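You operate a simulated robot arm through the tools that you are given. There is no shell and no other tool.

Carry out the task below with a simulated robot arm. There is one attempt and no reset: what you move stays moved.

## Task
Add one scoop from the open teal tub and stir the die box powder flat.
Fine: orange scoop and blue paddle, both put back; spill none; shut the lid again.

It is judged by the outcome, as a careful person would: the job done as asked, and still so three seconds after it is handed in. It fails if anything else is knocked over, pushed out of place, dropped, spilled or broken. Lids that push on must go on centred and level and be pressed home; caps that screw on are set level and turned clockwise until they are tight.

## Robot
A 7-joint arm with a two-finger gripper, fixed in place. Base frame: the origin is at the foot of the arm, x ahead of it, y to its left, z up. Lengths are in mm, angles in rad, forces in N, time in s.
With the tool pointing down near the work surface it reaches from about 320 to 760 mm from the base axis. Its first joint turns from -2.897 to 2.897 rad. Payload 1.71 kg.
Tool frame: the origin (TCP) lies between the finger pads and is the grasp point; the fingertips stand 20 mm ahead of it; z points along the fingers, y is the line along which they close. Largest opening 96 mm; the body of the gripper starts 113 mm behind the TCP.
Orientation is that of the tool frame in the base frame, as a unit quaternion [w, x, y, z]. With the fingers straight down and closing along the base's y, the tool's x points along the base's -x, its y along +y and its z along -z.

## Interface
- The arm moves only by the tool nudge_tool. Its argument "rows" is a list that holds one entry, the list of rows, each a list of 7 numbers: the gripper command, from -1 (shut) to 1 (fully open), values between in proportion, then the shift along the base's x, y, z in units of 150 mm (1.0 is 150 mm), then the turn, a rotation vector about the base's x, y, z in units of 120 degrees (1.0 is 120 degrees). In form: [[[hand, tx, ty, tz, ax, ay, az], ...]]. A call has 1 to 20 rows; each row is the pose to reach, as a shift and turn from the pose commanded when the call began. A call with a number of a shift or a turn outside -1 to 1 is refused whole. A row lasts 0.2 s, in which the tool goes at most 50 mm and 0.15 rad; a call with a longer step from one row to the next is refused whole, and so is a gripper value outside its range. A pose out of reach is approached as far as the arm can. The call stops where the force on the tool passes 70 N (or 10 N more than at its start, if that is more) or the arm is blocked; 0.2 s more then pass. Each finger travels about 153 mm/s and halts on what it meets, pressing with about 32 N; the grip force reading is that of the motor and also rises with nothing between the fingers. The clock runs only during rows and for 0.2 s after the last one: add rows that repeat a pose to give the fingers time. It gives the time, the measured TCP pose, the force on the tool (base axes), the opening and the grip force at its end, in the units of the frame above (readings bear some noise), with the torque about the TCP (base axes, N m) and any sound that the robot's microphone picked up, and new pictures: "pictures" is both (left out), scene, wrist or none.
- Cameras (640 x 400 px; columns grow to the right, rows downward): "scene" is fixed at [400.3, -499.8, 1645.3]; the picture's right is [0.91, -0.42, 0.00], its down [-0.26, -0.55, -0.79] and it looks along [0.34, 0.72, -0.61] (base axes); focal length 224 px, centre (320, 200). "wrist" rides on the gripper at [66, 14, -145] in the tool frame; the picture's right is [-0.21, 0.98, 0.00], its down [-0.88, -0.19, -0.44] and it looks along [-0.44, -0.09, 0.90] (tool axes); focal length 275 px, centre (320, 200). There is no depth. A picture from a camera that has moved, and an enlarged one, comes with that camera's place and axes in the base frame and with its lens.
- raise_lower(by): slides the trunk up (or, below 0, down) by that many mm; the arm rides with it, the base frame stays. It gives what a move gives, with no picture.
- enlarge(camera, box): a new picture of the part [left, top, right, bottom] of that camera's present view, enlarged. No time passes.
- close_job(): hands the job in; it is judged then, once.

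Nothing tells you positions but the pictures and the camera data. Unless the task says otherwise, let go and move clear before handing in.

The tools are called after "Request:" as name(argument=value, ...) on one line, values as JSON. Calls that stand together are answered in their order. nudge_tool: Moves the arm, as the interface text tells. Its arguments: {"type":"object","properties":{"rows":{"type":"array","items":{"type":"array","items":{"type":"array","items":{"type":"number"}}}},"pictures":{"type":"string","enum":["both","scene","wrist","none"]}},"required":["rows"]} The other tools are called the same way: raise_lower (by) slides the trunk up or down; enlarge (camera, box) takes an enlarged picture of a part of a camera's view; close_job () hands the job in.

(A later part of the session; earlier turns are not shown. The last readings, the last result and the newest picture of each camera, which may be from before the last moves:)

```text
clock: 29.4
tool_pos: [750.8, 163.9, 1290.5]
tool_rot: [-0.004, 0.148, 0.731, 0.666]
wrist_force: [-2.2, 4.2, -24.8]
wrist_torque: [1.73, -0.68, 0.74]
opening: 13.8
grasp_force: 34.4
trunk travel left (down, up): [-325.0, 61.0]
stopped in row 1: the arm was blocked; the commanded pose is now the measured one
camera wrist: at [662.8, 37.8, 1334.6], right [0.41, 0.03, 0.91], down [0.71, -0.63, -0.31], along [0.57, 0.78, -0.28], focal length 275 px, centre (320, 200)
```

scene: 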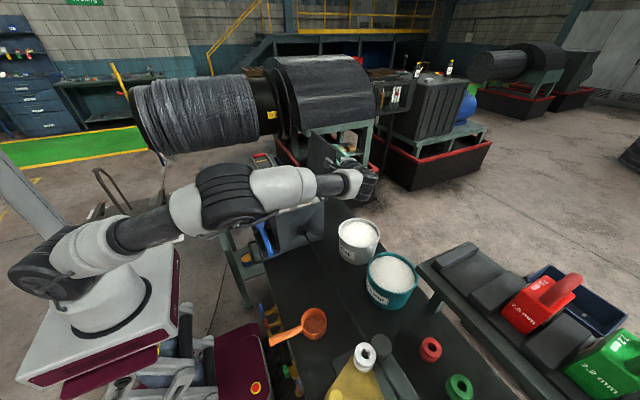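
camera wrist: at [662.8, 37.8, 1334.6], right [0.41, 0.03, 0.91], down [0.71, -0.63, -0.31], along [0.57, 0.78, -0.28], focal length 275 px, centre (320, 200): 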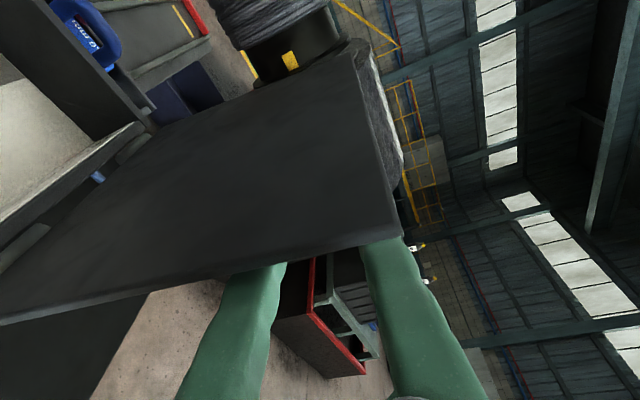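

The reach limit pulled the tool back to about 94°. I'll return to 100° and open the fingers gently.

Request:
nudge_tool(rows=[[[-1, 0.0, 0, -0.03, 0, -0.02, 0], [-1, 0.06, 0, -0.05, 0, -0.01, 0], [-1, 0.1, 0, -0.06, 0, 0.0, 0], [-1, 0.1, 0, -0.06, 0, 0.0, 0]]], pictures="wrist")

```text
clock: 30.4
tool_pos: [768.6, 164.3, 1285.1]
tool_rot: [-0.003, 0.149, 0.73, 0.668]
wrist_force: [-7.7, 5.1, -15.4]
wrist_torque: [0.74, 0.0, 0.41]
opening: 12.9
grasp_force: 35.1
trunk travel left (down, up): [-325.0, 61.0]
camera wrist: at [679.9, 37.8, 1327.4], right [0.41, 0.02, 0.91], down [0.71, -0.63, -0.31], along [0.57, 0.78, -0.27], focal length 275 px, centre (320, 200)
```

wrist: 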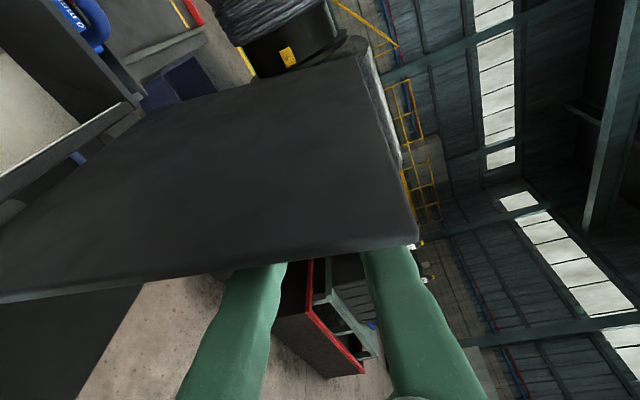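

Request:
nudge_tool(rows=[[[-0.4, 0.0, 0, 0, 0, 0, 0], [-0.4, 0.0, 0, 0, 0, 0, 0], [-0.4, 0.0, 0, 0, 0, 0, 0]]], pictures="wrist")

```text
clock: 31.2
tool_pos: [767.9, 162.9, 1285.3]
tool_rot: [-0.003, 0.148, 0.729, 0.668]
wrist_force: [0.0, 0.1, 0.2]
wrist_torque: [0.02, 0.02, 0.0]
opening: 28.9
grasp_force: 0.0
trunk travel left (down, up): [-325.0, 61.0]
camera wrist: at [679.8, 36.7, 1328.2], right [0.41, 0.02, 0.91], down [0.71, -0.63, -0.31], along [0.57, 0.77, -0.27], focal length 275 px, centre (320, 200)
```

wrist: 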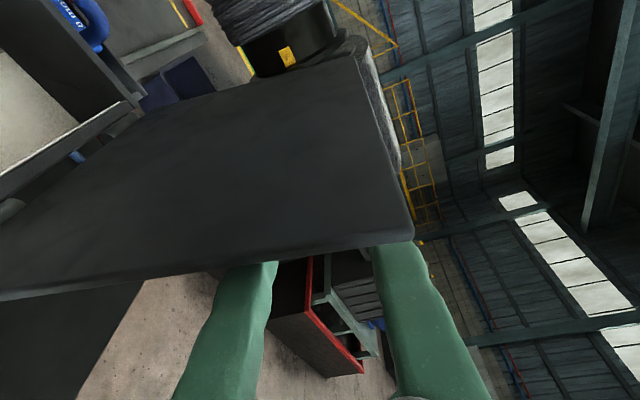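

The lid holds. Retracting along the tool axis.

Request:
nudge_tool(rows=[[[-0.4, -0.04, -0.2, 0.022, 0, 0, 0], [-0.4, -0.08, -0.4, 0.044, 0, 0, 0], [-0.4, -0.12, -0.6, 0.066, 0, 0, 0], [-0.4, -0.16, -0.8, 0.088, 0, 0, 0], [-0.4, -0.2, -1.0, 0.11, 0, 0, 0], [-0.4, -0.2, -1.0, 0.11, 0, 0, 0]]])

```text
clock: 32.6
tool_pos: [739.2, 11.7, 1301.8]
tool_rot: [-0.004, 0.149, 0.729, 0.668]
wrist_force: [-0.7, -0.4, -0.1]
wrist_torque: [-0.02, 0.02, -0.01]
opening: 28.9
grasp_force: 0.1
trunk travel left (down, up): [-325.0, 61.0]
camera wrist: at [650.1, -113.6, 1344.2], right [0.41, 0.02, 0.91], down [0.71, -0.63, -0.31], along [0.57, 0.78, -0.27], focal length 275 px, centre (320, 200)
```

scene: 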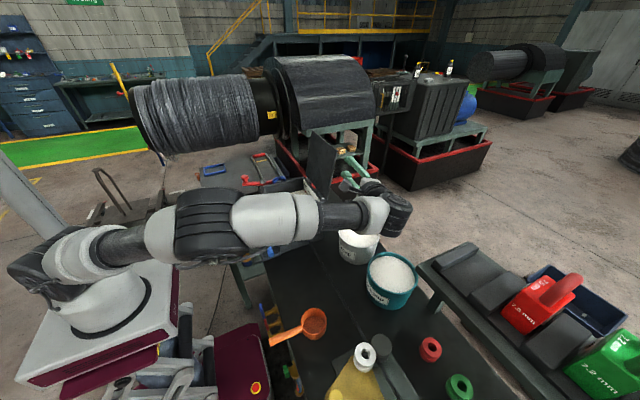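
wrist: 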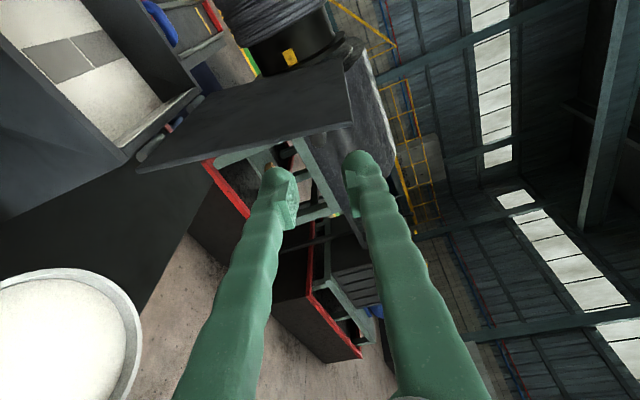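

The lid stays open on its own and I can see powder and a die block inside. Now I'll go back and turn the tool down to its default orientation.

Request:
nudge_tool(rows=[[[0, -0.1, -0.05, 0.02, -0.064, 0, 0.014], [0, -0.2, -0.1, 0.04, -0.128, -0.001, 0.028], [0, -0.3, -0.15, 0.06, -0.192, -0.001, 0.043], [0, -0.4, -0.2, 0.08, -0.256, -0.001, 0.057], [0, -0.5, -0.2, 0.1, -0.32, -0.002, 0.071], [0, -0.6, -0.2, 0.1, -0.384, -0.002, 0.086], [0, -0.7, -0.2, 0.1, -0.448, -0.002, 0.1], [0, -0.8, -0.2, 0.1, -0.512, -0.003, 0.114], [0, -0.9, -0.2, 0.1, -0.576, -0.003, 0.128], [0, -0.95, -0.2, 0.1, -0.64, -0.004, 0.143], [0, -0.95, -0.2, 0.1, -0.703, -0.004, 0.157], [0, -0.95, -0.2, 0.1, -0.703, -0.004, 0.157]]])

```text
clock: 35.2
tool_pos: [594.4, -17.9, 1318.1]
tool_rot: [0.0, -0.002, 1.0, 0.001]
wrist_force: [-1.2, 0.7, 0.1]
wrist_torque: [0.05, 0.01, 0.0]
opening: 48.0
grasp_force: 0.0
trunk travel left (down, up): [-325.0, 61.0]
camera wrist: at [528.4, -4.0, 1464.2], right [0.2, 0.98, 0.0], down [0.88, -0.18, 0.44], along [0.44, -0.09, -0.9], focal length 275 px, centre (320, 200)
```

scene: 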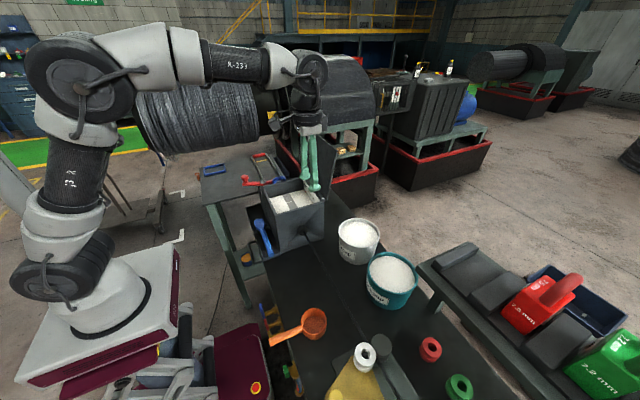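
wrist: 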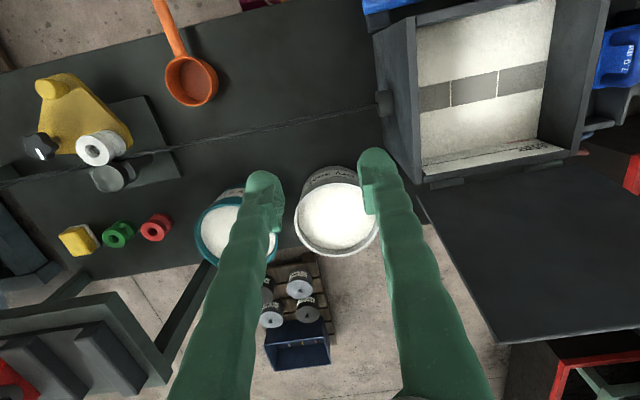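

Request:
enlarge(camera="wrist", box=[360, 0, 640, 200])

Request:
enlarge(camera="scene", box=[230, 150, 350, 260])

Request:
enlarge(camera="wrist", box=[20, 0, 300, 280])

```text
2.00 times, centred on (500, 100) of wrist
camera zoom: at [528.4, -4.0, 1464.2], right [0.2, 0.98, 0.0], down [0.88, -0.18, 0.44], along [0.44, -0.09, -0.9], focal length 551 px, centre (-40, 400)
```

zoom: 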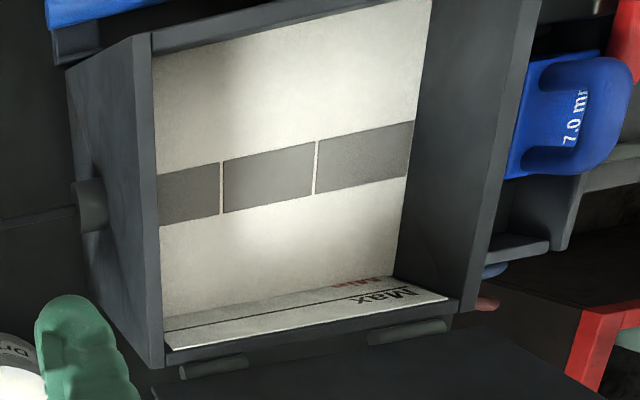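

```text
3.64 times, centred on (290, 205) of scene
camera zoom: at [400.3, -499.8, 1645.3], right [0.91, -0.42, 0.0], down [-0.26, -0.55, -0.79], along [0.34, 0.72, -0.61], focal length 814 px, centre (429, 182)
```

zoom: 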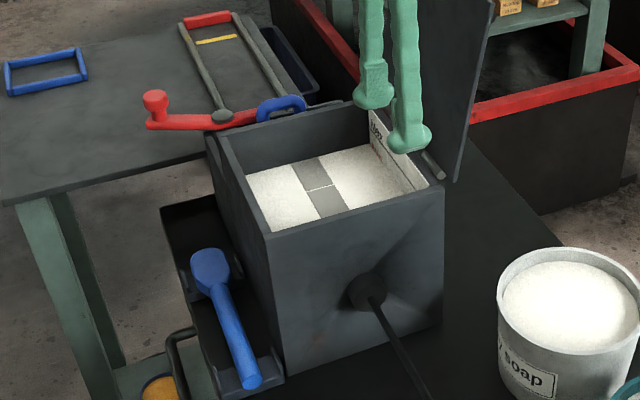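

```text
1.43 times, centred on (160, 140) of wrist
camera zoom: at [528.4, -4.0, 1464.2], right [0.2, 0.98, 0.0], down [0.88, -0.18, 0.44], along [0.44, -0.09, -0.9], focal length 393 px, centre (549, 286)
```

zoom: 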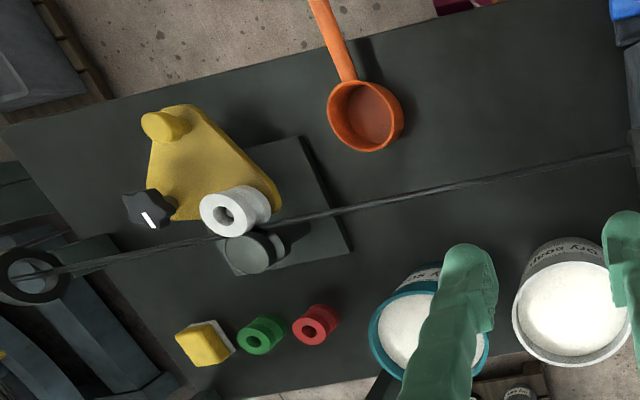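

The die box has a grey die-block strip along its middle, with powder on both sides at about z≈1095 and a rim near 1131. Now I'll go to the scoop at about (509,-221), handle along x, for a closer look.

Request:
nudge_tool(rows=[[[1, -0.15, -0.19, -0.15, 0, 0, 0], [1, -0.3, -0.38, -0.3, 0, 0, 0], [1, -0.45, -0.57, -0.45, 0, 0, 0], [1, -0.6, -0.76, -0.6, 0, 0, 0], [1, -0.73, -0.94, -0.7, 0, 0, 0], [1, -0.73, -0.94, -0.7, 0, 0, 0]]], pictures="none")

Request:
nudge_tool(rows=[[[1, -0.15, -0.19, -0.2, 0, 0, 0], [1, -0.3, -0.38, -0.4, 0, 0, 0], [1, -0.36, -0.41, -0.6, 0, 0, 0], [1, -0.36, -0.41, -0.6, 0, 0, 0]]])

```text
clock: 36.6
tool_pos: [484.2, -159.0, 1212.9]
tool_rot: [-0.001, -0.003, 1.0, 0.001]
wrist_force: [-0.7, 0.2, 0.1]
wrist_torque: [0.04, 0.04, -0.01]
opening: 96.1
grasp_force: 0.1
trunk travel left (down, up): [-325.0, 61.0]
```

```text
clock: 37.6
tool_pos: [429.9, -218.6, 1123.7]
tool_rot: [-0.001, -0.003, 1.0, 0.002]
wrist_force: [0.1, -0.1, -1.1]
wrist_torque: [0.01, -0.02, -0.03]
opening: 95.7
grasp_force: 0.1
trunk travel left (down, up): [-325.0, 61.0]
camera wrist: at [364.5, -205.6, 1268.5], right [0.2, 0.98, 0.0], down [0.88, -0.18, 0.44], along [0.44, -0.09, -0.9], focal length 275 px, centre (320, 200)
```

scene: 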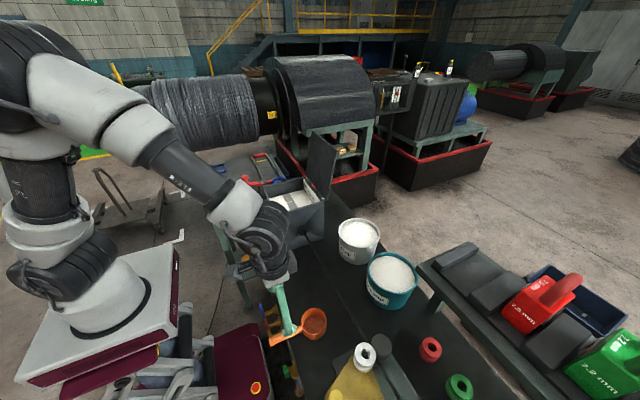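
wrist: 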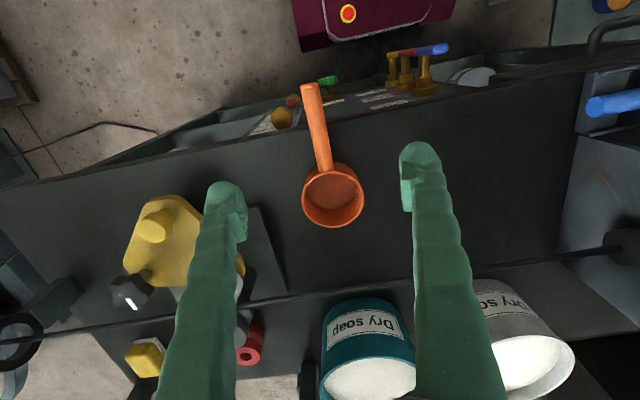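

Request:
enlarge(camera="wrist", box=[240, 60, 420, 260])

Request:
enlarge(camera="scene", box=[240, 240, 440, 380])

Request:
enlarge(camera="wrist", box=[280, 240, 600, 400])

```text
2.00 times, centred on (330, 160) of wrist
camera zoom: at [364.5, -205.6, 1268.5], right [0.2, 0.98, 0.0], down [0.88, -0.18, 0.44], along [0.44, -0.09, -0.9], focal length 551 px, centre (300, 280)
```

zoom: 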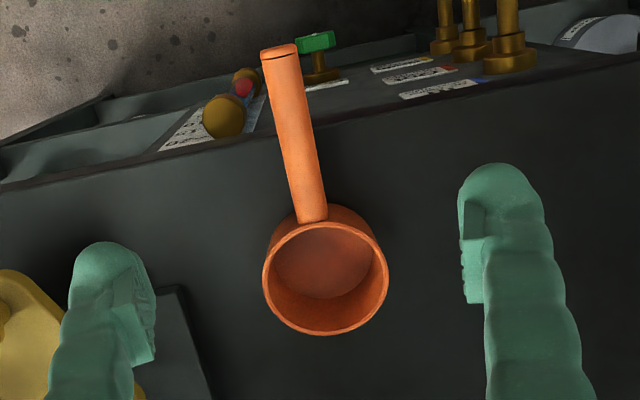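

```text
2.86 times, centred on (340, 310) of scene
camera zoom: at [400.3, -499.8, 1645.3], right [0.91, -0.42, 0.0], down [-0.26, -0.55, -0.79], along [0.34, 0.72, -0.61], focal length 639 px, centre (263, -114)
```

zoom: 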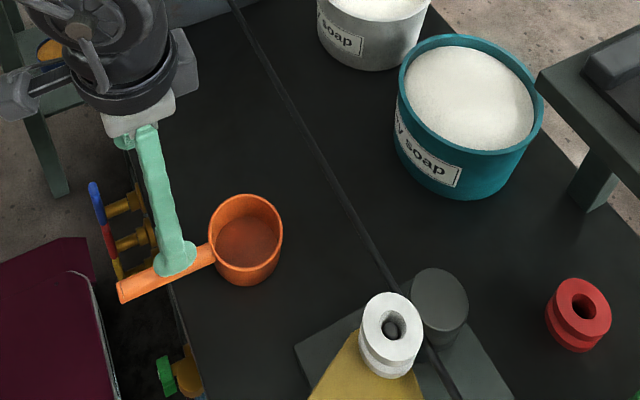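

```text
2.00 times, centred on (440, 320) of wrist
camera zoom: at [364.5, -205.6, 1268.5], right [0.2, 0.98, 0.0], down [0.88, -0.18, 0.44], along [0.44, -0.09, -0.9], focal length 551 px, centre (80, -40)
```

zoom: 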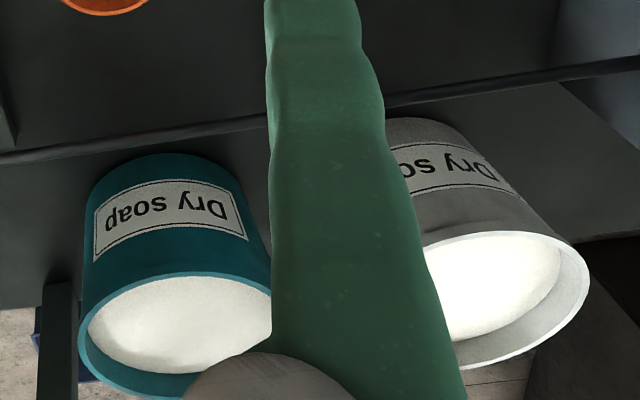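

The scoop is a cup about 73 mm across, with its rim at z≈982 and handle axis at about z≈972 running x 384–472 at y≈-219. The teal tub rim is at z≈1037 around (788,-212). I'll grasp the handle end with the tool pitched about 40° forward, so I can later dip nose-down within reach.

Request:
nudge_tool(rows=[[[0.2, -0.04, 0, -0.1, 0, -0.066, 0], [0.2, -0.08, 0, -0.2, 0, -0.132, 0], [0.2, -0.12, 0, -0.3, 0, -0.198, 0], [0.2, -0.16, 0, -0.4, 0, -0.264, 0], [0.2, -0.2, 0, -0.45, 0, -0.333, 0], [0.2, -0.2, 0, -0.45, 0, -0.333, 0]]])

```text
clock: 39.0
tool_pos: [402.2, -220.4, 1055.2]
tool_rot: [0.341, -0.003, 0.94, 0.0]
wrist_force: [0.0, -0.6, -0.4]
wrist_torque: [0.05, -0.04, 0.05]
opening: 57.6
grasp_force: 0.1
trunk travel left (down, up): [-325.0, 61.0]
camera wrist: at [259.1, -206.2, 1124.2], right [0.15, 0.98, 0.13], down [0.39, -0.18, 0.9], along [0.91, -0.09, -0.41], focal length 275 px, centre (320, 200)
```

scene: 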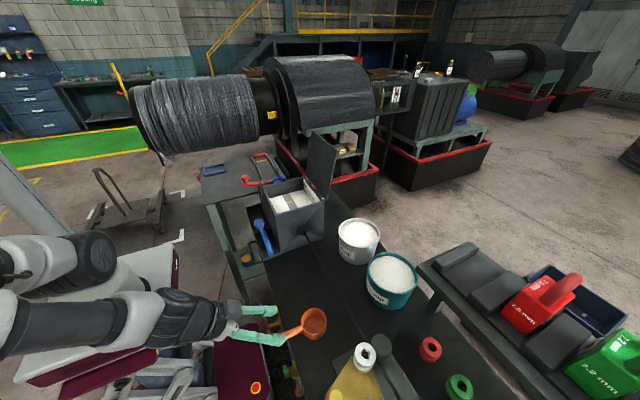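
wrist: 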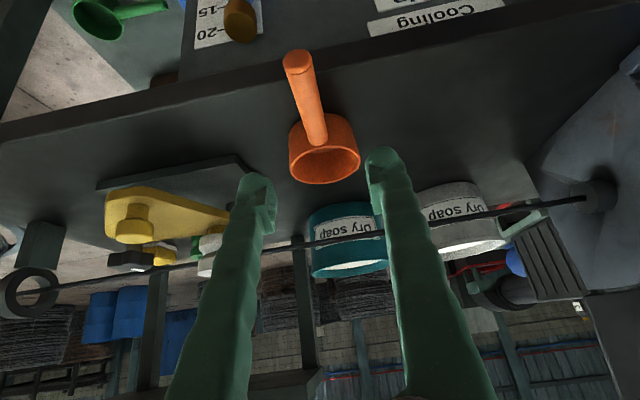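

Request:
enlarge(camera="wrist", box=[240, 30, 420, 200])

```text
2.35 times, centred on (330, 115) of wrist
camera zoom: at [259.1, -206.2, 1124.2], right [0.15, 0.98, 0.13], down [0.39, -0.18, 0.9], along [0.91, -0.09, -0.41], focal length 648 px, centre (296, 400)
```

zoom: 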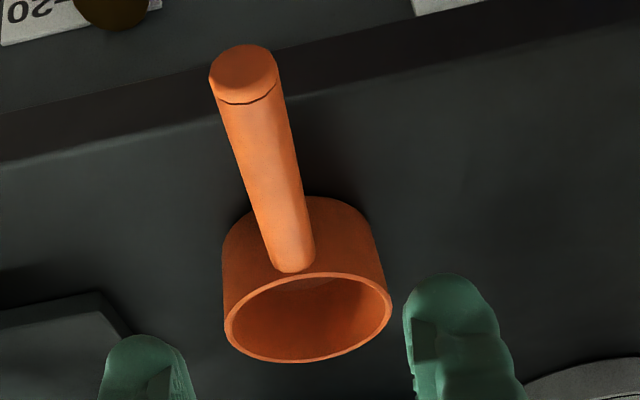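

Handle axis is at about z≈969, y≈-220. I'll descend onto it and grip.

Request:
nudge_tool(rows=[[[0.2, -0.01, 0, -0.15, 0, 0, 0], [0.2, -0.013, 0, -0.3, 0, 0, 0], [0.2, -0.013, 0, -0.45, 0, 0, 0], [0.2, -0.013, 0, -0.567, 0, 0, 0], [0.2, -0.013, 0, -0.567, 0, 0, 0]]])

```text
clock: 40.2
tool_pos: [398.0, -219.9, 970.5]
tool_rot: [0.342, -0.003, 0.94, 0.0]
wrist_force: [-0.1, 0.7, 0.2]
wrist_torque: [0.01, -0.01, 0.0]
opening: 57.4
grasp_force: 0.0
trunk travel left (down, up): [-325.0, 61.0]
camera wrist: at [254.1, -205.8, 1040.1], right [0.15, 0.98, 0.13], down [0.39, -0.18, 0.9], along [0.91, -0.09, -0.41], focal length 275 px, centre (320, 200)
```

scene: 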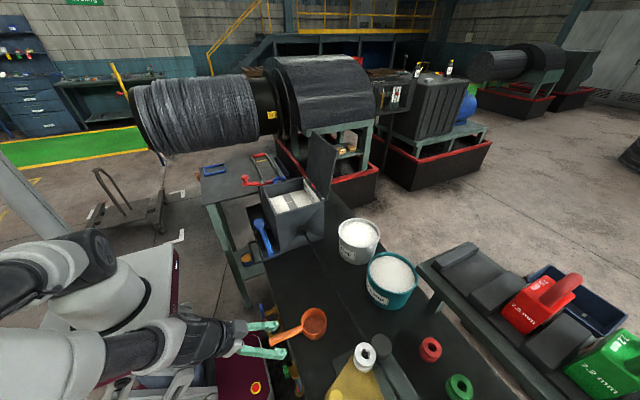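
wrist: 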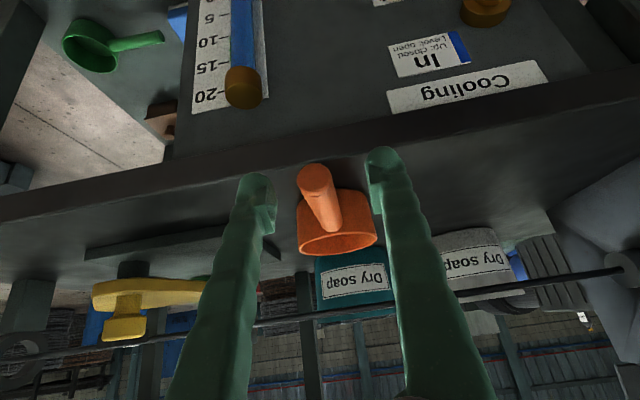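

Request:
nudge_tool(rows=[[[0.2, 0.03, 0, 0, 0, 0, 0], [-1, 0.03, 0, 0, 0, 0, 0], [-1, 0.03, 0, 0, 0, 0, 0], [-1, 0.03, 0, 0, 0, 0, 0], [-1, 0.03, 0, 0, 0, 0, 0]]], pictures="wrist")

```text
clock: 41.4
tool_pos: [402.4, -220.1, 970.3]
tool_rot: [0.342, -0.004, 0.94, 0.0]
wrist_force: [0.3, 0.2, 0.3]
wrist_torque: [-0.01, 0.02, -0.01]
opening: 16.7
grasp_force: 31.9
trunk travel left (down, up): [-325.0, 61.0]
camera wrist: at [259.3, -205.6, 1040.2], right [0.15, 0.98, 0.13], down [0.39, -0.18, 0.9], along [0.91, -0.09, -0.41], focal length 275 px, centre (320, 200)
```

wrist: 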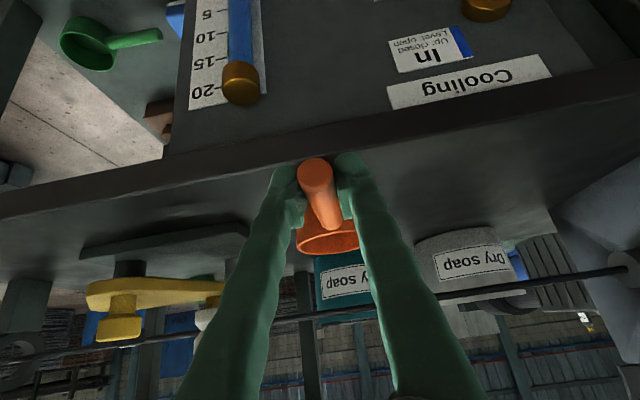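

Gripped. I'll lift a little and check for droop.

Request:
nudge_tool(rows=[[[-1, 0, 0, 0.07, 0, 0, 0], [-1, 0, 0, 0.2, 0, 0, 0], [-1, 0, 0, 0.4, 0, 0, 0], [-1, 0, 0, 0.6, 0, 0, 0], [-1, 0, 0, 0.6, 0, 0, 0]]])

Request:
enlarge(camera="scene", box=[200, 220, 400, 380])

```text
clock: 42.6
tool_pos: [402.4, -218.7, 1058.6]
tool_rot: [0.342, -0.003, 0.94, 0.0]
wrist_force: [0.7, -0.8, -0.2]
wrist_torque: [0.05, 0.08, -0.02]
opening: 16.8
grasp_force: 31.6
trunk travel left (down, up): [-325.0, 61.0]
camera wrist: at [259.3, -205.5, 1128.8], right [0.15, 0.98, 0.13], down [0.39, -0.18, 0.9], along [0.91, -0.09, -0.41], focal length 275 px, centre (320, 200)
```

scene: 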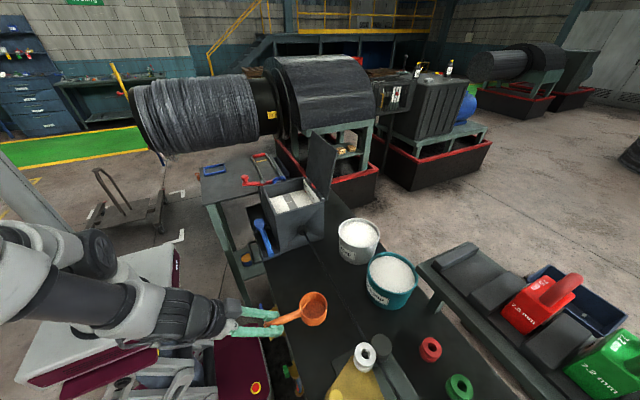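
wrist: 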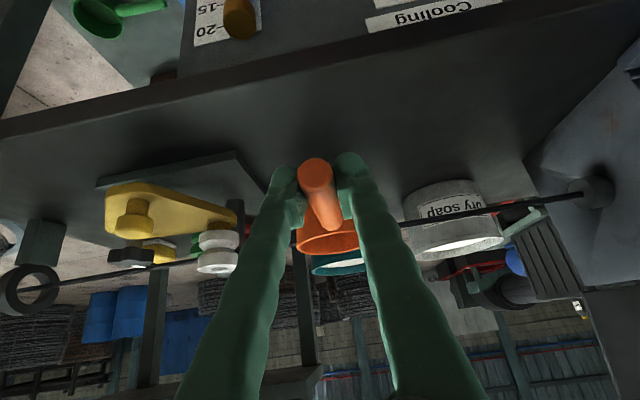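

```text
2.50 times, centred on (300, 300) of scene
camera zoom: at [400.3, -499.8, 1645.3], right [0.91, -0.42, 0.0], down [-0.26, -0.55, -0.79], along [0.34, 0.72, -0.61], focal length 559 px, centre (370, -50)
```

zoom: 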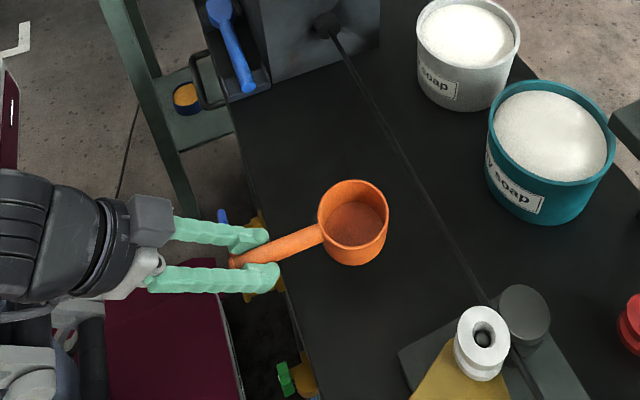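

No droop at all. I'll lift and carry the empty scoop toward the teal tub, above the wire.

Request:
nudge_tool(rows=[[[-1, 0, 0, 0.25, 0, 0, 0], [-1, 0.1, 0, 0.5, 0, 0, 0], [-1, 0.3, 0, 0.67, 0, 0, 0], [-1, 0.5, 0.02, 0.67, 0, 0, 0], [-1, 0.75, 0.03, 0.67, 0, 0, 0], [-1, 0.98, 0.04, 0.67, 0, 0, 0], [-1, 0.98, 0.04, 0.67, 0, 0, 0]]], pictures="none")

Request:
nudge_tool(rows=[[[-1, 0.2, 0, 0, 0, 0, 0], [-1, 0.4, 0, 0, 0, 0, 0], [-1, 0.6, 0, 0, 0, 0, 0], [-1, 0.6, 0, 0, 0, 0, 0]]])

```text
clock: 44.2
tool_pos: [549.9, -214.9, 1161.7]
tool_rot: [0.342, -0.003, 0.94, -0.001]
wrist_force: [0.2, 0.1, -0.2]
wrist_torque: [0.01, 0.04, -0.01]
opening: 16.4
grasp_force: 32.2
trunk travel left (down, up): [-325.0, 61.0]
```

```text
clock: 45.2
tool_pos: [638.6, -214.9, 1161.7]
tool_rot: [0.341, -0.003, 0.94, -0.001]
wrist_force: [-0.9, -0.1, -0.5]
wrist_torque: [-0.01, 0.03, -0.03]
opening: 16.4
grasp_force: 32.0
trunk travel left (down, up): [-325.0, 61.0]
camera wrist: at [496.0, -200.8, 1231.2], right [0.15, 0.98, 0.13], down [0.39, -0.18, 0.9], along [0.91, -0.09, -0.41], focal length 275 px, centre (320, 200)
```

scene: 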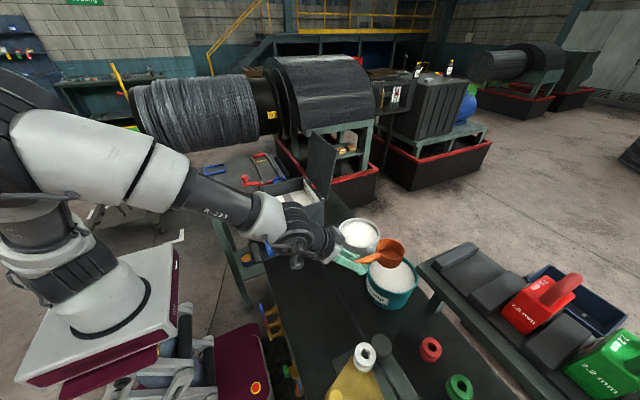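
wrist: 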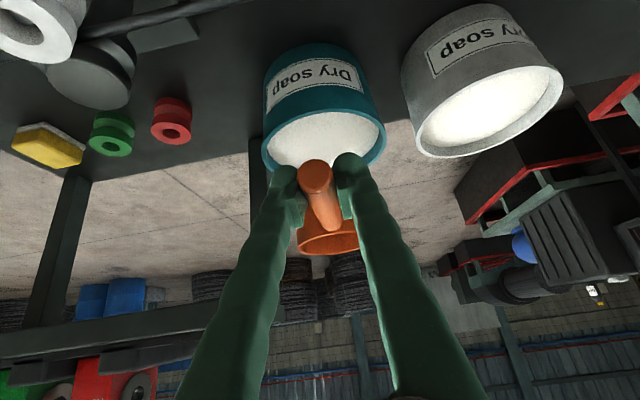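

Request:
enlarge(camera="wrist", box=[240, 30, 420, 200])

Request:
enlarge(camera="scene", box=[310, 210, 440, 320])

```text
2.35 times, centred on (330, 115) of wrist
camera zoom: at [496.0, -200.8, 1231.2], right [0.15, 0.98, 0.13], down [0.39, -0.18, 0.9], along [0.91, -0.09, -0.41], focal length 648 px, centre (296, 400)
```

zoom: 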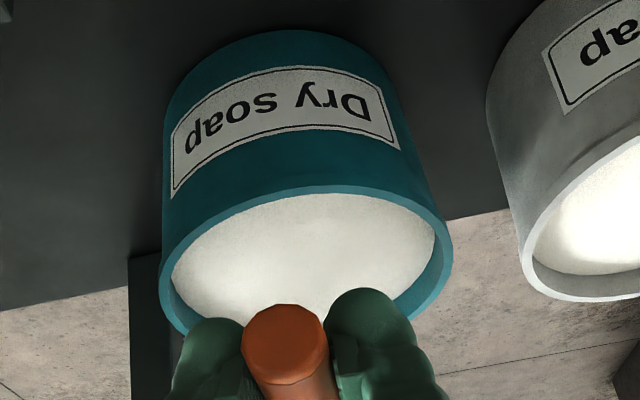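

```text
3.64 times, centred on (375, 265) of scene
camera zoom: at [400.3, -499.8, 1645.3], right [0.91, -0.42, 0.0], down [-0.26, -0.55, -0.79], along [0.34, 0.72, -0.61], focal length 814 px, centre (120, -36)
```

zoom: 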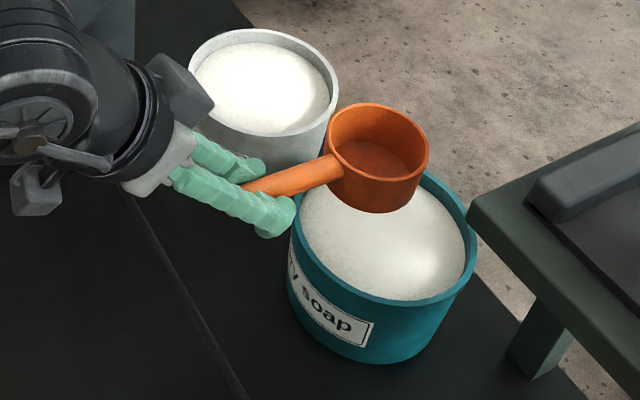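

The tub centre is about (786,-214) with a 76 mm radius and powder about 10 mm below the rim. I'll lower the level cup to just above the tub rim first.

Request:
nudge_tool(rows=[[[-1, 0.1, 0, -0.1, 0, 0, 0], [-1, 0.2, 0, -0.25, 0, 0, 0], [-1, 0.2, 0, -0.4, 0, 0, 0], [-1, 0.2, 0, -0.4, 0, 0, 0]]], pictures="scene")

Request:
enlarge(camera="scene", box=[310, 210, 440, 320])

```text
clock: 46.2
tool_pos: [669.3, -214.2, 1100.6]
tool_rot: [0.341, -0.003, 0.94, 0.0]
wrist_force: [-0.2, -0.4, -0.1]
wrist_torque: [-0.01, 0.05, -0.02]
opening: 16.3
grasp_force: 32.2
trunk travel left (down, up): [-325.0, 61.0]
```

scene: 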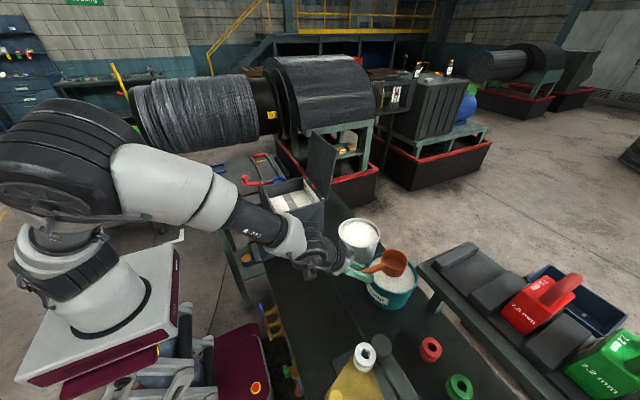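

```text
3.64 times, centred on (375, 265) of scene
camera zoom: at [400.3, -499.8, 1645.3], right [0.91, -0.42, 0.0], down [-0.26, -0.55, -0.79], along [0.34, 0.72, -0.61], focal length 814 px, centre (120, -36)
```

zoom: 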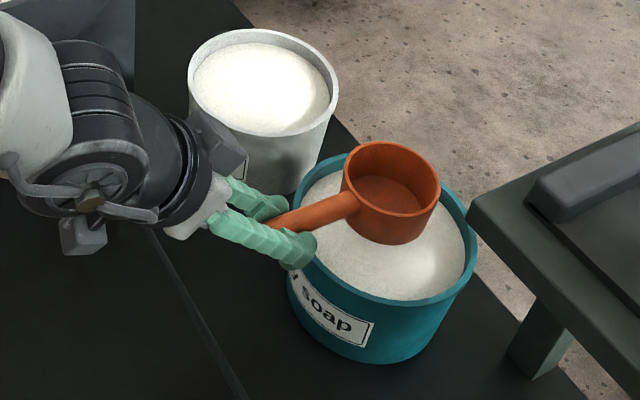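

The cup is over the powder. Now I'll dip nose-down progressively to 40°, pushing forward.

Request:
nudge_tool(rows=[[[-1, 0, 0, -0.05, 0, 0.066, 0], [-1, 0.027, 0, -0.073, 0, 0.133, 0], [-1, 0.073, 0, -0.107, 0, 0.2, 0], [-1, 0.147, 0, -0.153, 0, 0.266, 0], [-1, 0.247, 0, -0.205, 0, 0.333, 0], [-1, 0.247, 0, -0.205, 0, 0.333, 0]]])

Request:
enlarge(camera="scene", box=[310, 210, 440, 320])

```text
clock: 47.7
tool_pos: [690.9, -215.4, 1085.6]
tool_rot: [0.009, -0.002, 1.0, 0.001]
wrist_force: [-1.3, 0.4, -1.2]
wrist_torque: [-0.05, -0.05, -0.01]
opening: 13.8
grasp_force: 32.3
trunk travel left (down, up): [-325.0, 61.0]
stopped in row 6: the arm was blocked; the commanded pose is now the measured one
camera wrist: at [622.4, -202.1, 1229.9], right [0.2, 0.98, 0.0], down [0.87, -0.18, 0.46], along [0.45, -0.09, -0.89], focal length 275 px, centre (320, 200)
```

scene: 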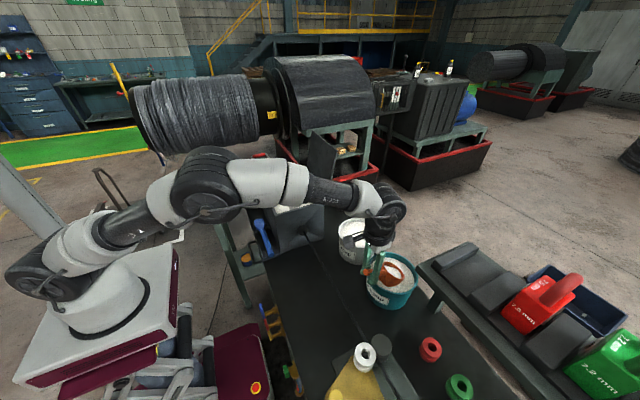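
wrist: 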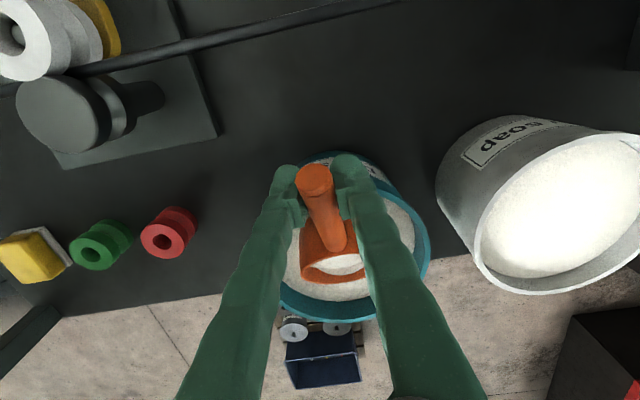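

```text
3.64 times, centred on (375, 265) of scene
camera zoom: at [400.3, -499.8, 1645.3], right [0.91, -0.42, 0.0], down [-0.26, -0.55, -0.79], along [0.34, 0.72, -0.61], focal length 814 px, centre (120, -36)
```

zoom: 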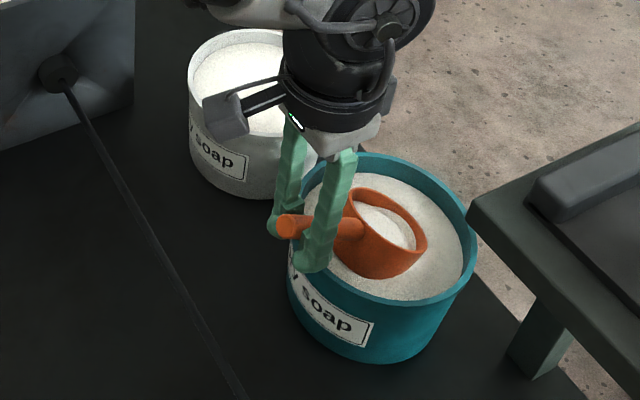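

The cup has powder in it. The grip opening changed a bit, so I'll check whether the scoop pivoted in the fingers.

Request:
enlarge(camera="wrist", box=[250, 140, 450, 330])

Request:
enlarge(camera="scene", box=[350, 240, 410, 300])

```text
2.11 times, centred on (350, 235) of wrist
camera zoom: at [622.4, -202.1, 1229.9], right [0.2, 0.98, 0.0], down [0.87, -0.18, 0.46], along [0.45, -0.09, -0.89], focal length 580 px, centre (257, 126)
```

zoom: 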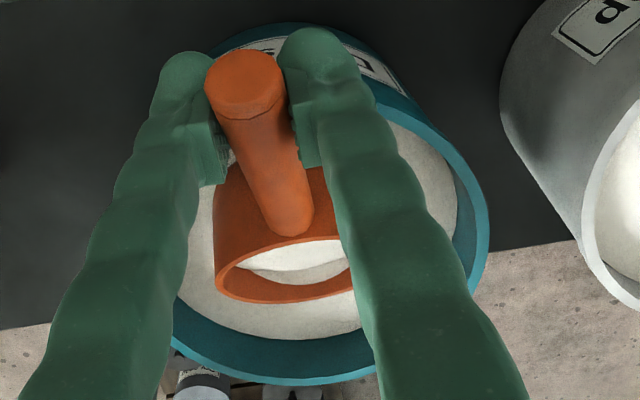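

```text
6.67 times, centred on (380, 270) of scene
camera zoom: at [400.3, -499.8, 1645.3], right [0.91, -0.42, 0.0], down [-0.26, -0.55, -0.79], along [0.34, 0.72, -0.61], focal length 1492 px, centre (-80, -267)
```

zoom: 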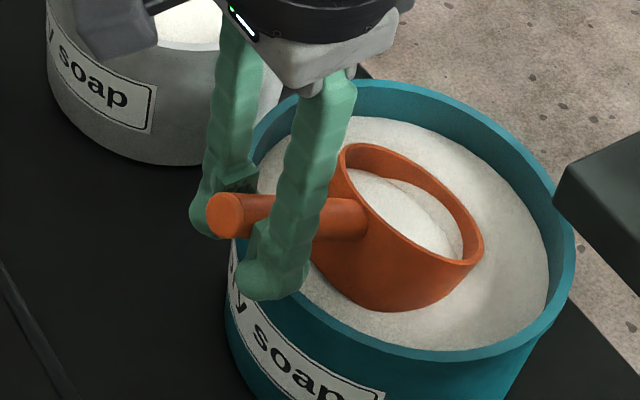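

The scoop rode up slightly in the fingers and pivoted to about 31° nose-down, and it is holding a decent fill. I'll curl it level by about 31° while keeping it low, then inspect.

Request:
nudge_tool(rows=[[[-1, -0.031, 0, -0.051, 0, -0.042, 0], [-1, -0.058, 0, -0.103, 0, -0.083, 0], [-1, -0.08, 0, -0.15, 0, -0.125, 0], [-1, -0.097, 0, -0.191, 0, -0.167, 0], [-1, -0.108, 0, -0.22, 0, -0.217, 0], [-1, -0.112, 0, -0.228, 0, -0.26, 0], [-1, -0.112, 0, -0.228, 0, -0.26, 0]]])

Request:
enlarge(camera="scene", box=[340, 230, 430, 310])

```text
clock: 49.3
tool_pos: [677.3, -214.4, 1048.8]
tool_rot: [0.276, -0.003, 0.961, 0.0]
wrist_force: [0.5, -0.3, -1.0]
wrist_torque: [0.01, 0.12, 0.01]
opening: 13.7
grasp_force: 32.0
trunk travel left (down, up): [-325.0, 61.0]
camera wrist: at [544.2, -200.2, 1135.6], right [0.17, 0.98, 0.11], down [0.51, -0.18, 0.84], along [0.84, -0.09, -0.53], focal length 275 px, centre (320, 200)
```

scene: 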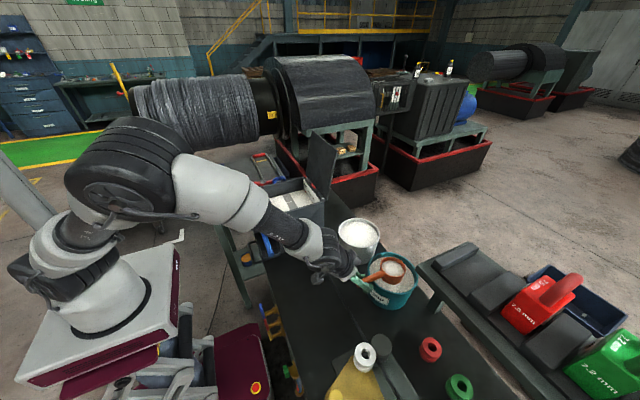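
wrist: 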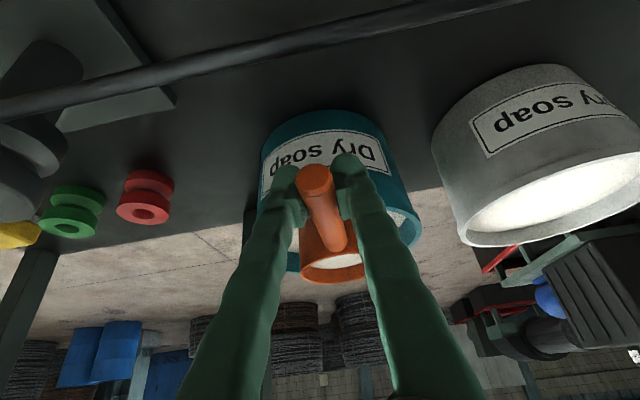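

```text
5.00 times, centred on (385, 270) of scene
camera zoom: at [400.3, -499.8, 1645.3], right [0.91, -0.42, 0.0], down [-0.26, -0.55, -0.79], along [0.34, 0.72, -0.61], focal length 1119 px, centre (-5, -150)
```

zoom: 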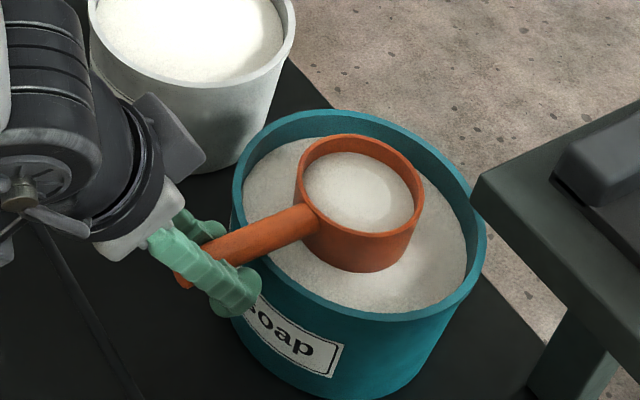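

Excellent: the cup is level and nearly full. I'll lift it gently straight up.

Request:
nudge_tool(rows=[[[-1, 0, 0, 0.03, 0, 0, 0], [-1, 0, 0, 0.09, 0, 0, 0], [-1, 0, 0, 0.18, 0, 0, 0], [-1, 0, 0, 0.3, 0, 0, 0], [-1, 0, 0, 0.42, 0, 0, 0], [-1, 0, 0, 0.54, 0, 0, 0], [-1, 0, 0, 0.66, 0, 0, 0], [-1, 0, 0, 0.78, 0, 0, 0], [-1, 0, 0, 0.88, 0, 0, 0], [-1, 0, 0, 0.95, 0, 0, 0], [-1, 0, 0, 0.98, 0, 0, 0], [-1, 0, 0, 0.98, 0, 0, 0]]])

Request:
enlarge(camera="scene", box=[330, 180, 450, 310])

```text
clock: 51.9
tool_pos: [676.0, -215.1, 1194.5]
tool_rot: [0.276, -0.004, 0.961, 0.0]
wrist_force: [-1.1, -0.3, -0.7]
wrist_torque: [0.01, 0.13, 0.02]
opening: 13.7
grasp_force: 31.7
trunk travel left (down, up): [-325.0, 61.0]
camera wrist: at [544.4, -200.3, 1283.1], right [0.17, 0.98, 0.11], down [0.51, -0.18, 0.84], along [0.84, -0.09, -0.53], focal length 275 px, centre (320, 200)
```

scene: 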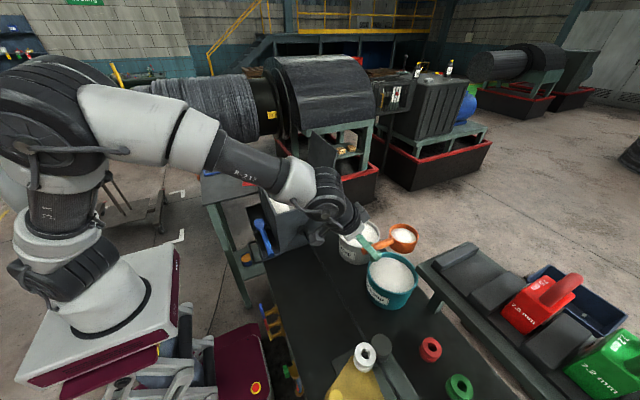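
wrist: 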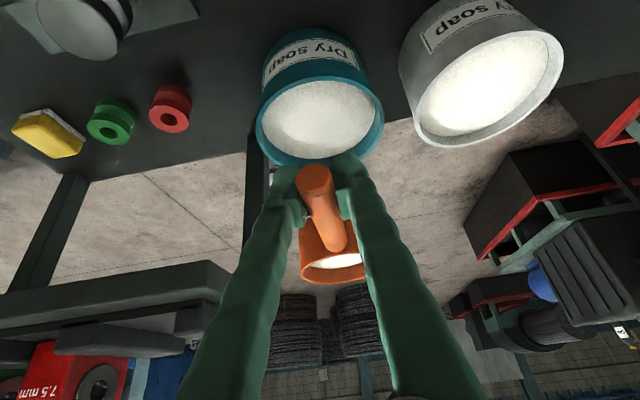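

```text
3.08 times, centred on (390, 245) of scene
camera zoom: at [400.3, -499.8, 1645.3], right [0.91, -0.42, 0.0], down [-0.26, -0.55, -0.79], along [0.34, 0.72, -0.61], focal length 688 px, centre (105, 62)
```

zoom: 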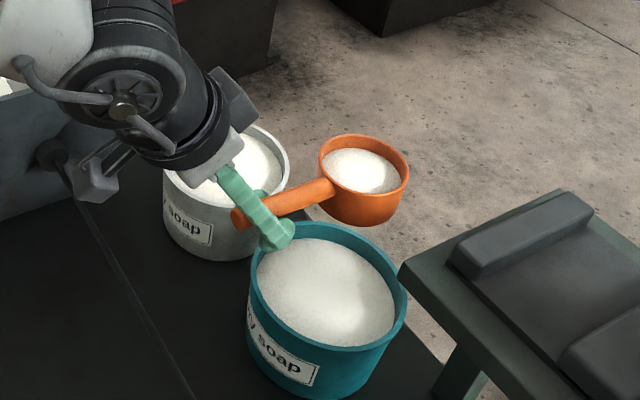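

The cup is slightly nose-down, so I'll correct it by about 4° and carry it slowly toward the open box.

Request:
nudge_tool(rows=[[[-1, -0.02, 0.036, 0.005, 0, -0.005, 0], [-1, -0.06, 0.108, 0.01, 0, -0.01, 0], [-1, -0.125, 0.225, 0.02, 0, -0.015, 0], [-1, -0.2, 0.36, 0.03, 0, -0.02, 0], [-1, -0.275, 0.495, 0.04, 0, -0.025, 0], [-1, -0.35, 0.63, 0.05, 0, -0.03, 0], [-1, -0.415, 0.747, 0.05, 0, -0.035, 0], [-1, -0.465, 0.837, 0.05, 0, -0.035, 0], [-1, -0.49, 0.88, 0.05, 0, -0.035, 0], [-1, -0.5, 0.9, 0.05, 0, -0.035, 0], [-1, -0.5, 0.9, 0.05, 0, -0.035, 0]]], pictures="scene")

Request:
nudge_tool(rows=[[[-1, -0.02, 0.036, 0, 0, 0, 0], [-1, -0.06, 0.108, 0, 0, 0, 0], [-1, -0.125, 0.225, 0, 0, 0, 0], [-1, -0.2, 0.36, 0, 0, 0, 0], [-1, -0.275, 0.495, 0, 0, 0, 0], [-1, -0.35, 0.63, 0, 0, 0, 0], [-1, -0.415, 0.747, 0, 0, 0, 0], [-1, -0.465, 0.837, 0, 0, 0, 0], [-1, -0.49, 0.88, 0, 0, 0, 0], [-1, -0.5, 0.9, 0, 0, 0, 0], [-1, -0.5, 0.9, 0, 0, 0, 0]]], pictures="scene")

```text
clock: 54.3
tool_pos: [602.0, -79.1, 1201.7]
tool_rot: [0.311, -0.003, 0.95, -0.001]
wrist_force: [-0.4, -0.3, -1.4]
wrist_torque: [0.03, 0.1, -0.04]
opening: 13.8
grasp_force: 31.9
trunk travel left (down, up): [-325.0, 61.0]
```

scene: 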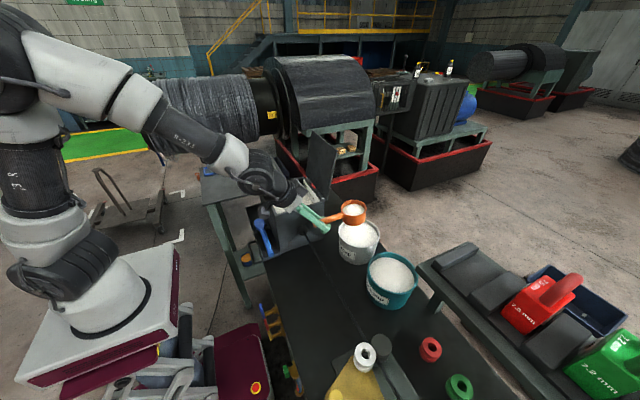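

```text
clock: 56.7
tool_pos: [528.3, 52.7, 1201.7]
tool_rot: [0.31, -0.002, 0.951, 0.003]
wrist_force: [0.6, -0.1, -0.9]
wrist_torque: [0.03, 0.09, 0.03]
opening: 13.6
grasp_force: 32.2
trunk travel left (down, up): [-325.0, 61.0]
```

scene: 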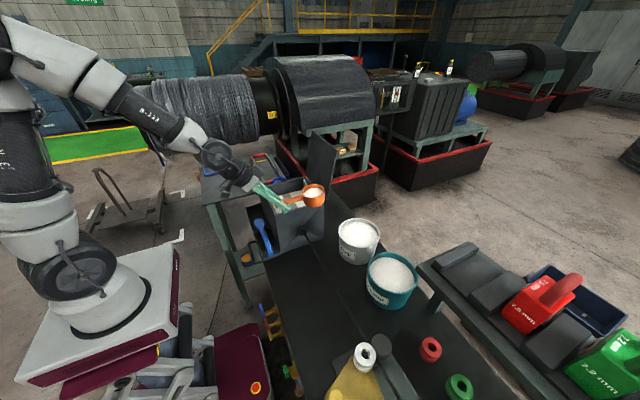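

Request:
nudge_tool(rows=[[[-1, -0.02, 0.036, 0, 0, 0, 0], [-1, -0.06, 0.108, 0, 0, 0, 0], [-1, -0.125, 0.225, 0, 0, 0, 0], [-1, -0.2, 0.36, 0, 0, 0, 0], [-1, -0.275, 0.495, 0, 0, 0, 0], [-1, -0.35, 0.63, 0, 0, 0, 0], [-1, -0.415, 0.747, 0, 0, 0, 0], [-1, -0.465, 0.837, 0, 0, 0, 0], [-1, -0.49, 0.88, 0, 0, 0, 0], [-1, -0.5, 0.9, 0, 0, 0, 0], [-1, -0.5, 0.9, 0, 0, 0, 0]]])

Request:
enlarge(camera="scene", box=[220, 140, 350, 270])

```text
clock: 57.5
tool_pos: [499.2, 84.3, 1205.1]
tool_rot: [0.315, -0.003, 0.949, 0.008]
wrist_force: [-0.6, -0.3, -0.4]
wrist_torque: [0.08, 0.05, 0.08]
opening: 13.9
grasp_force: 32.0
trunk travel left (down, up): [-325.0, 61.0]
stopped in row 4: the arm was blocked; the commanded pose is now the measured one
camera wrist: at [359.0, 96.8, 1282.9], right [0.16, 0.98, 0.14], down [0.44, -0.19, 0.88], along [0.88, -0.08, -0.46], focal length 275 px, centre (320, 200)
```

scene: 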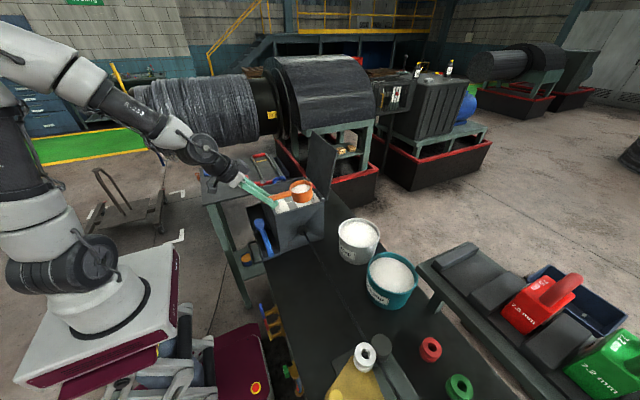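
wrist: 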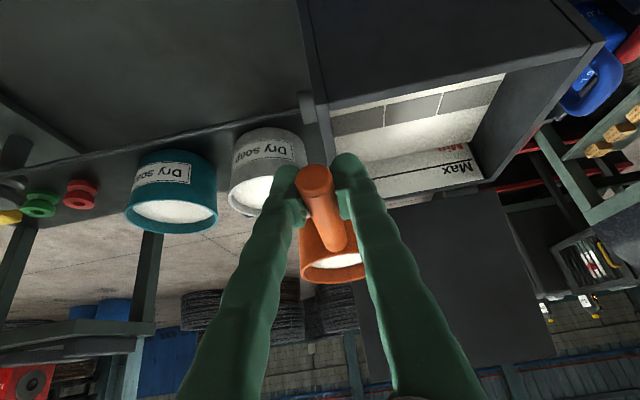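

```text
3.08 times, centred on (285, 205) of scene
camera zoom: at [400.3, -499.8, 1645.3], right [0.91, -0.42, 0.0], down [-0.26, -0.55, -0.79], along [0.34, 0.72, -0.61], focal length 688 px, centre (428, 185)
```

zoom: 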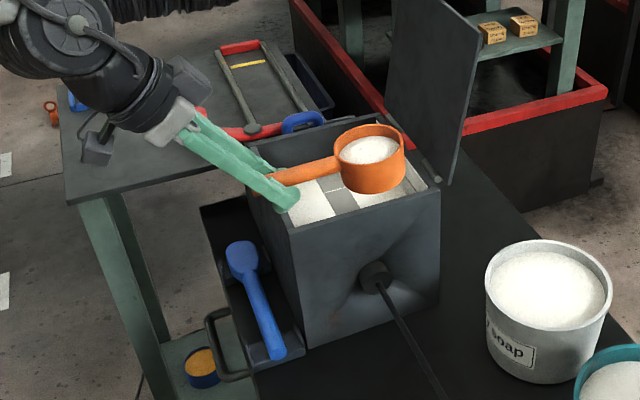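

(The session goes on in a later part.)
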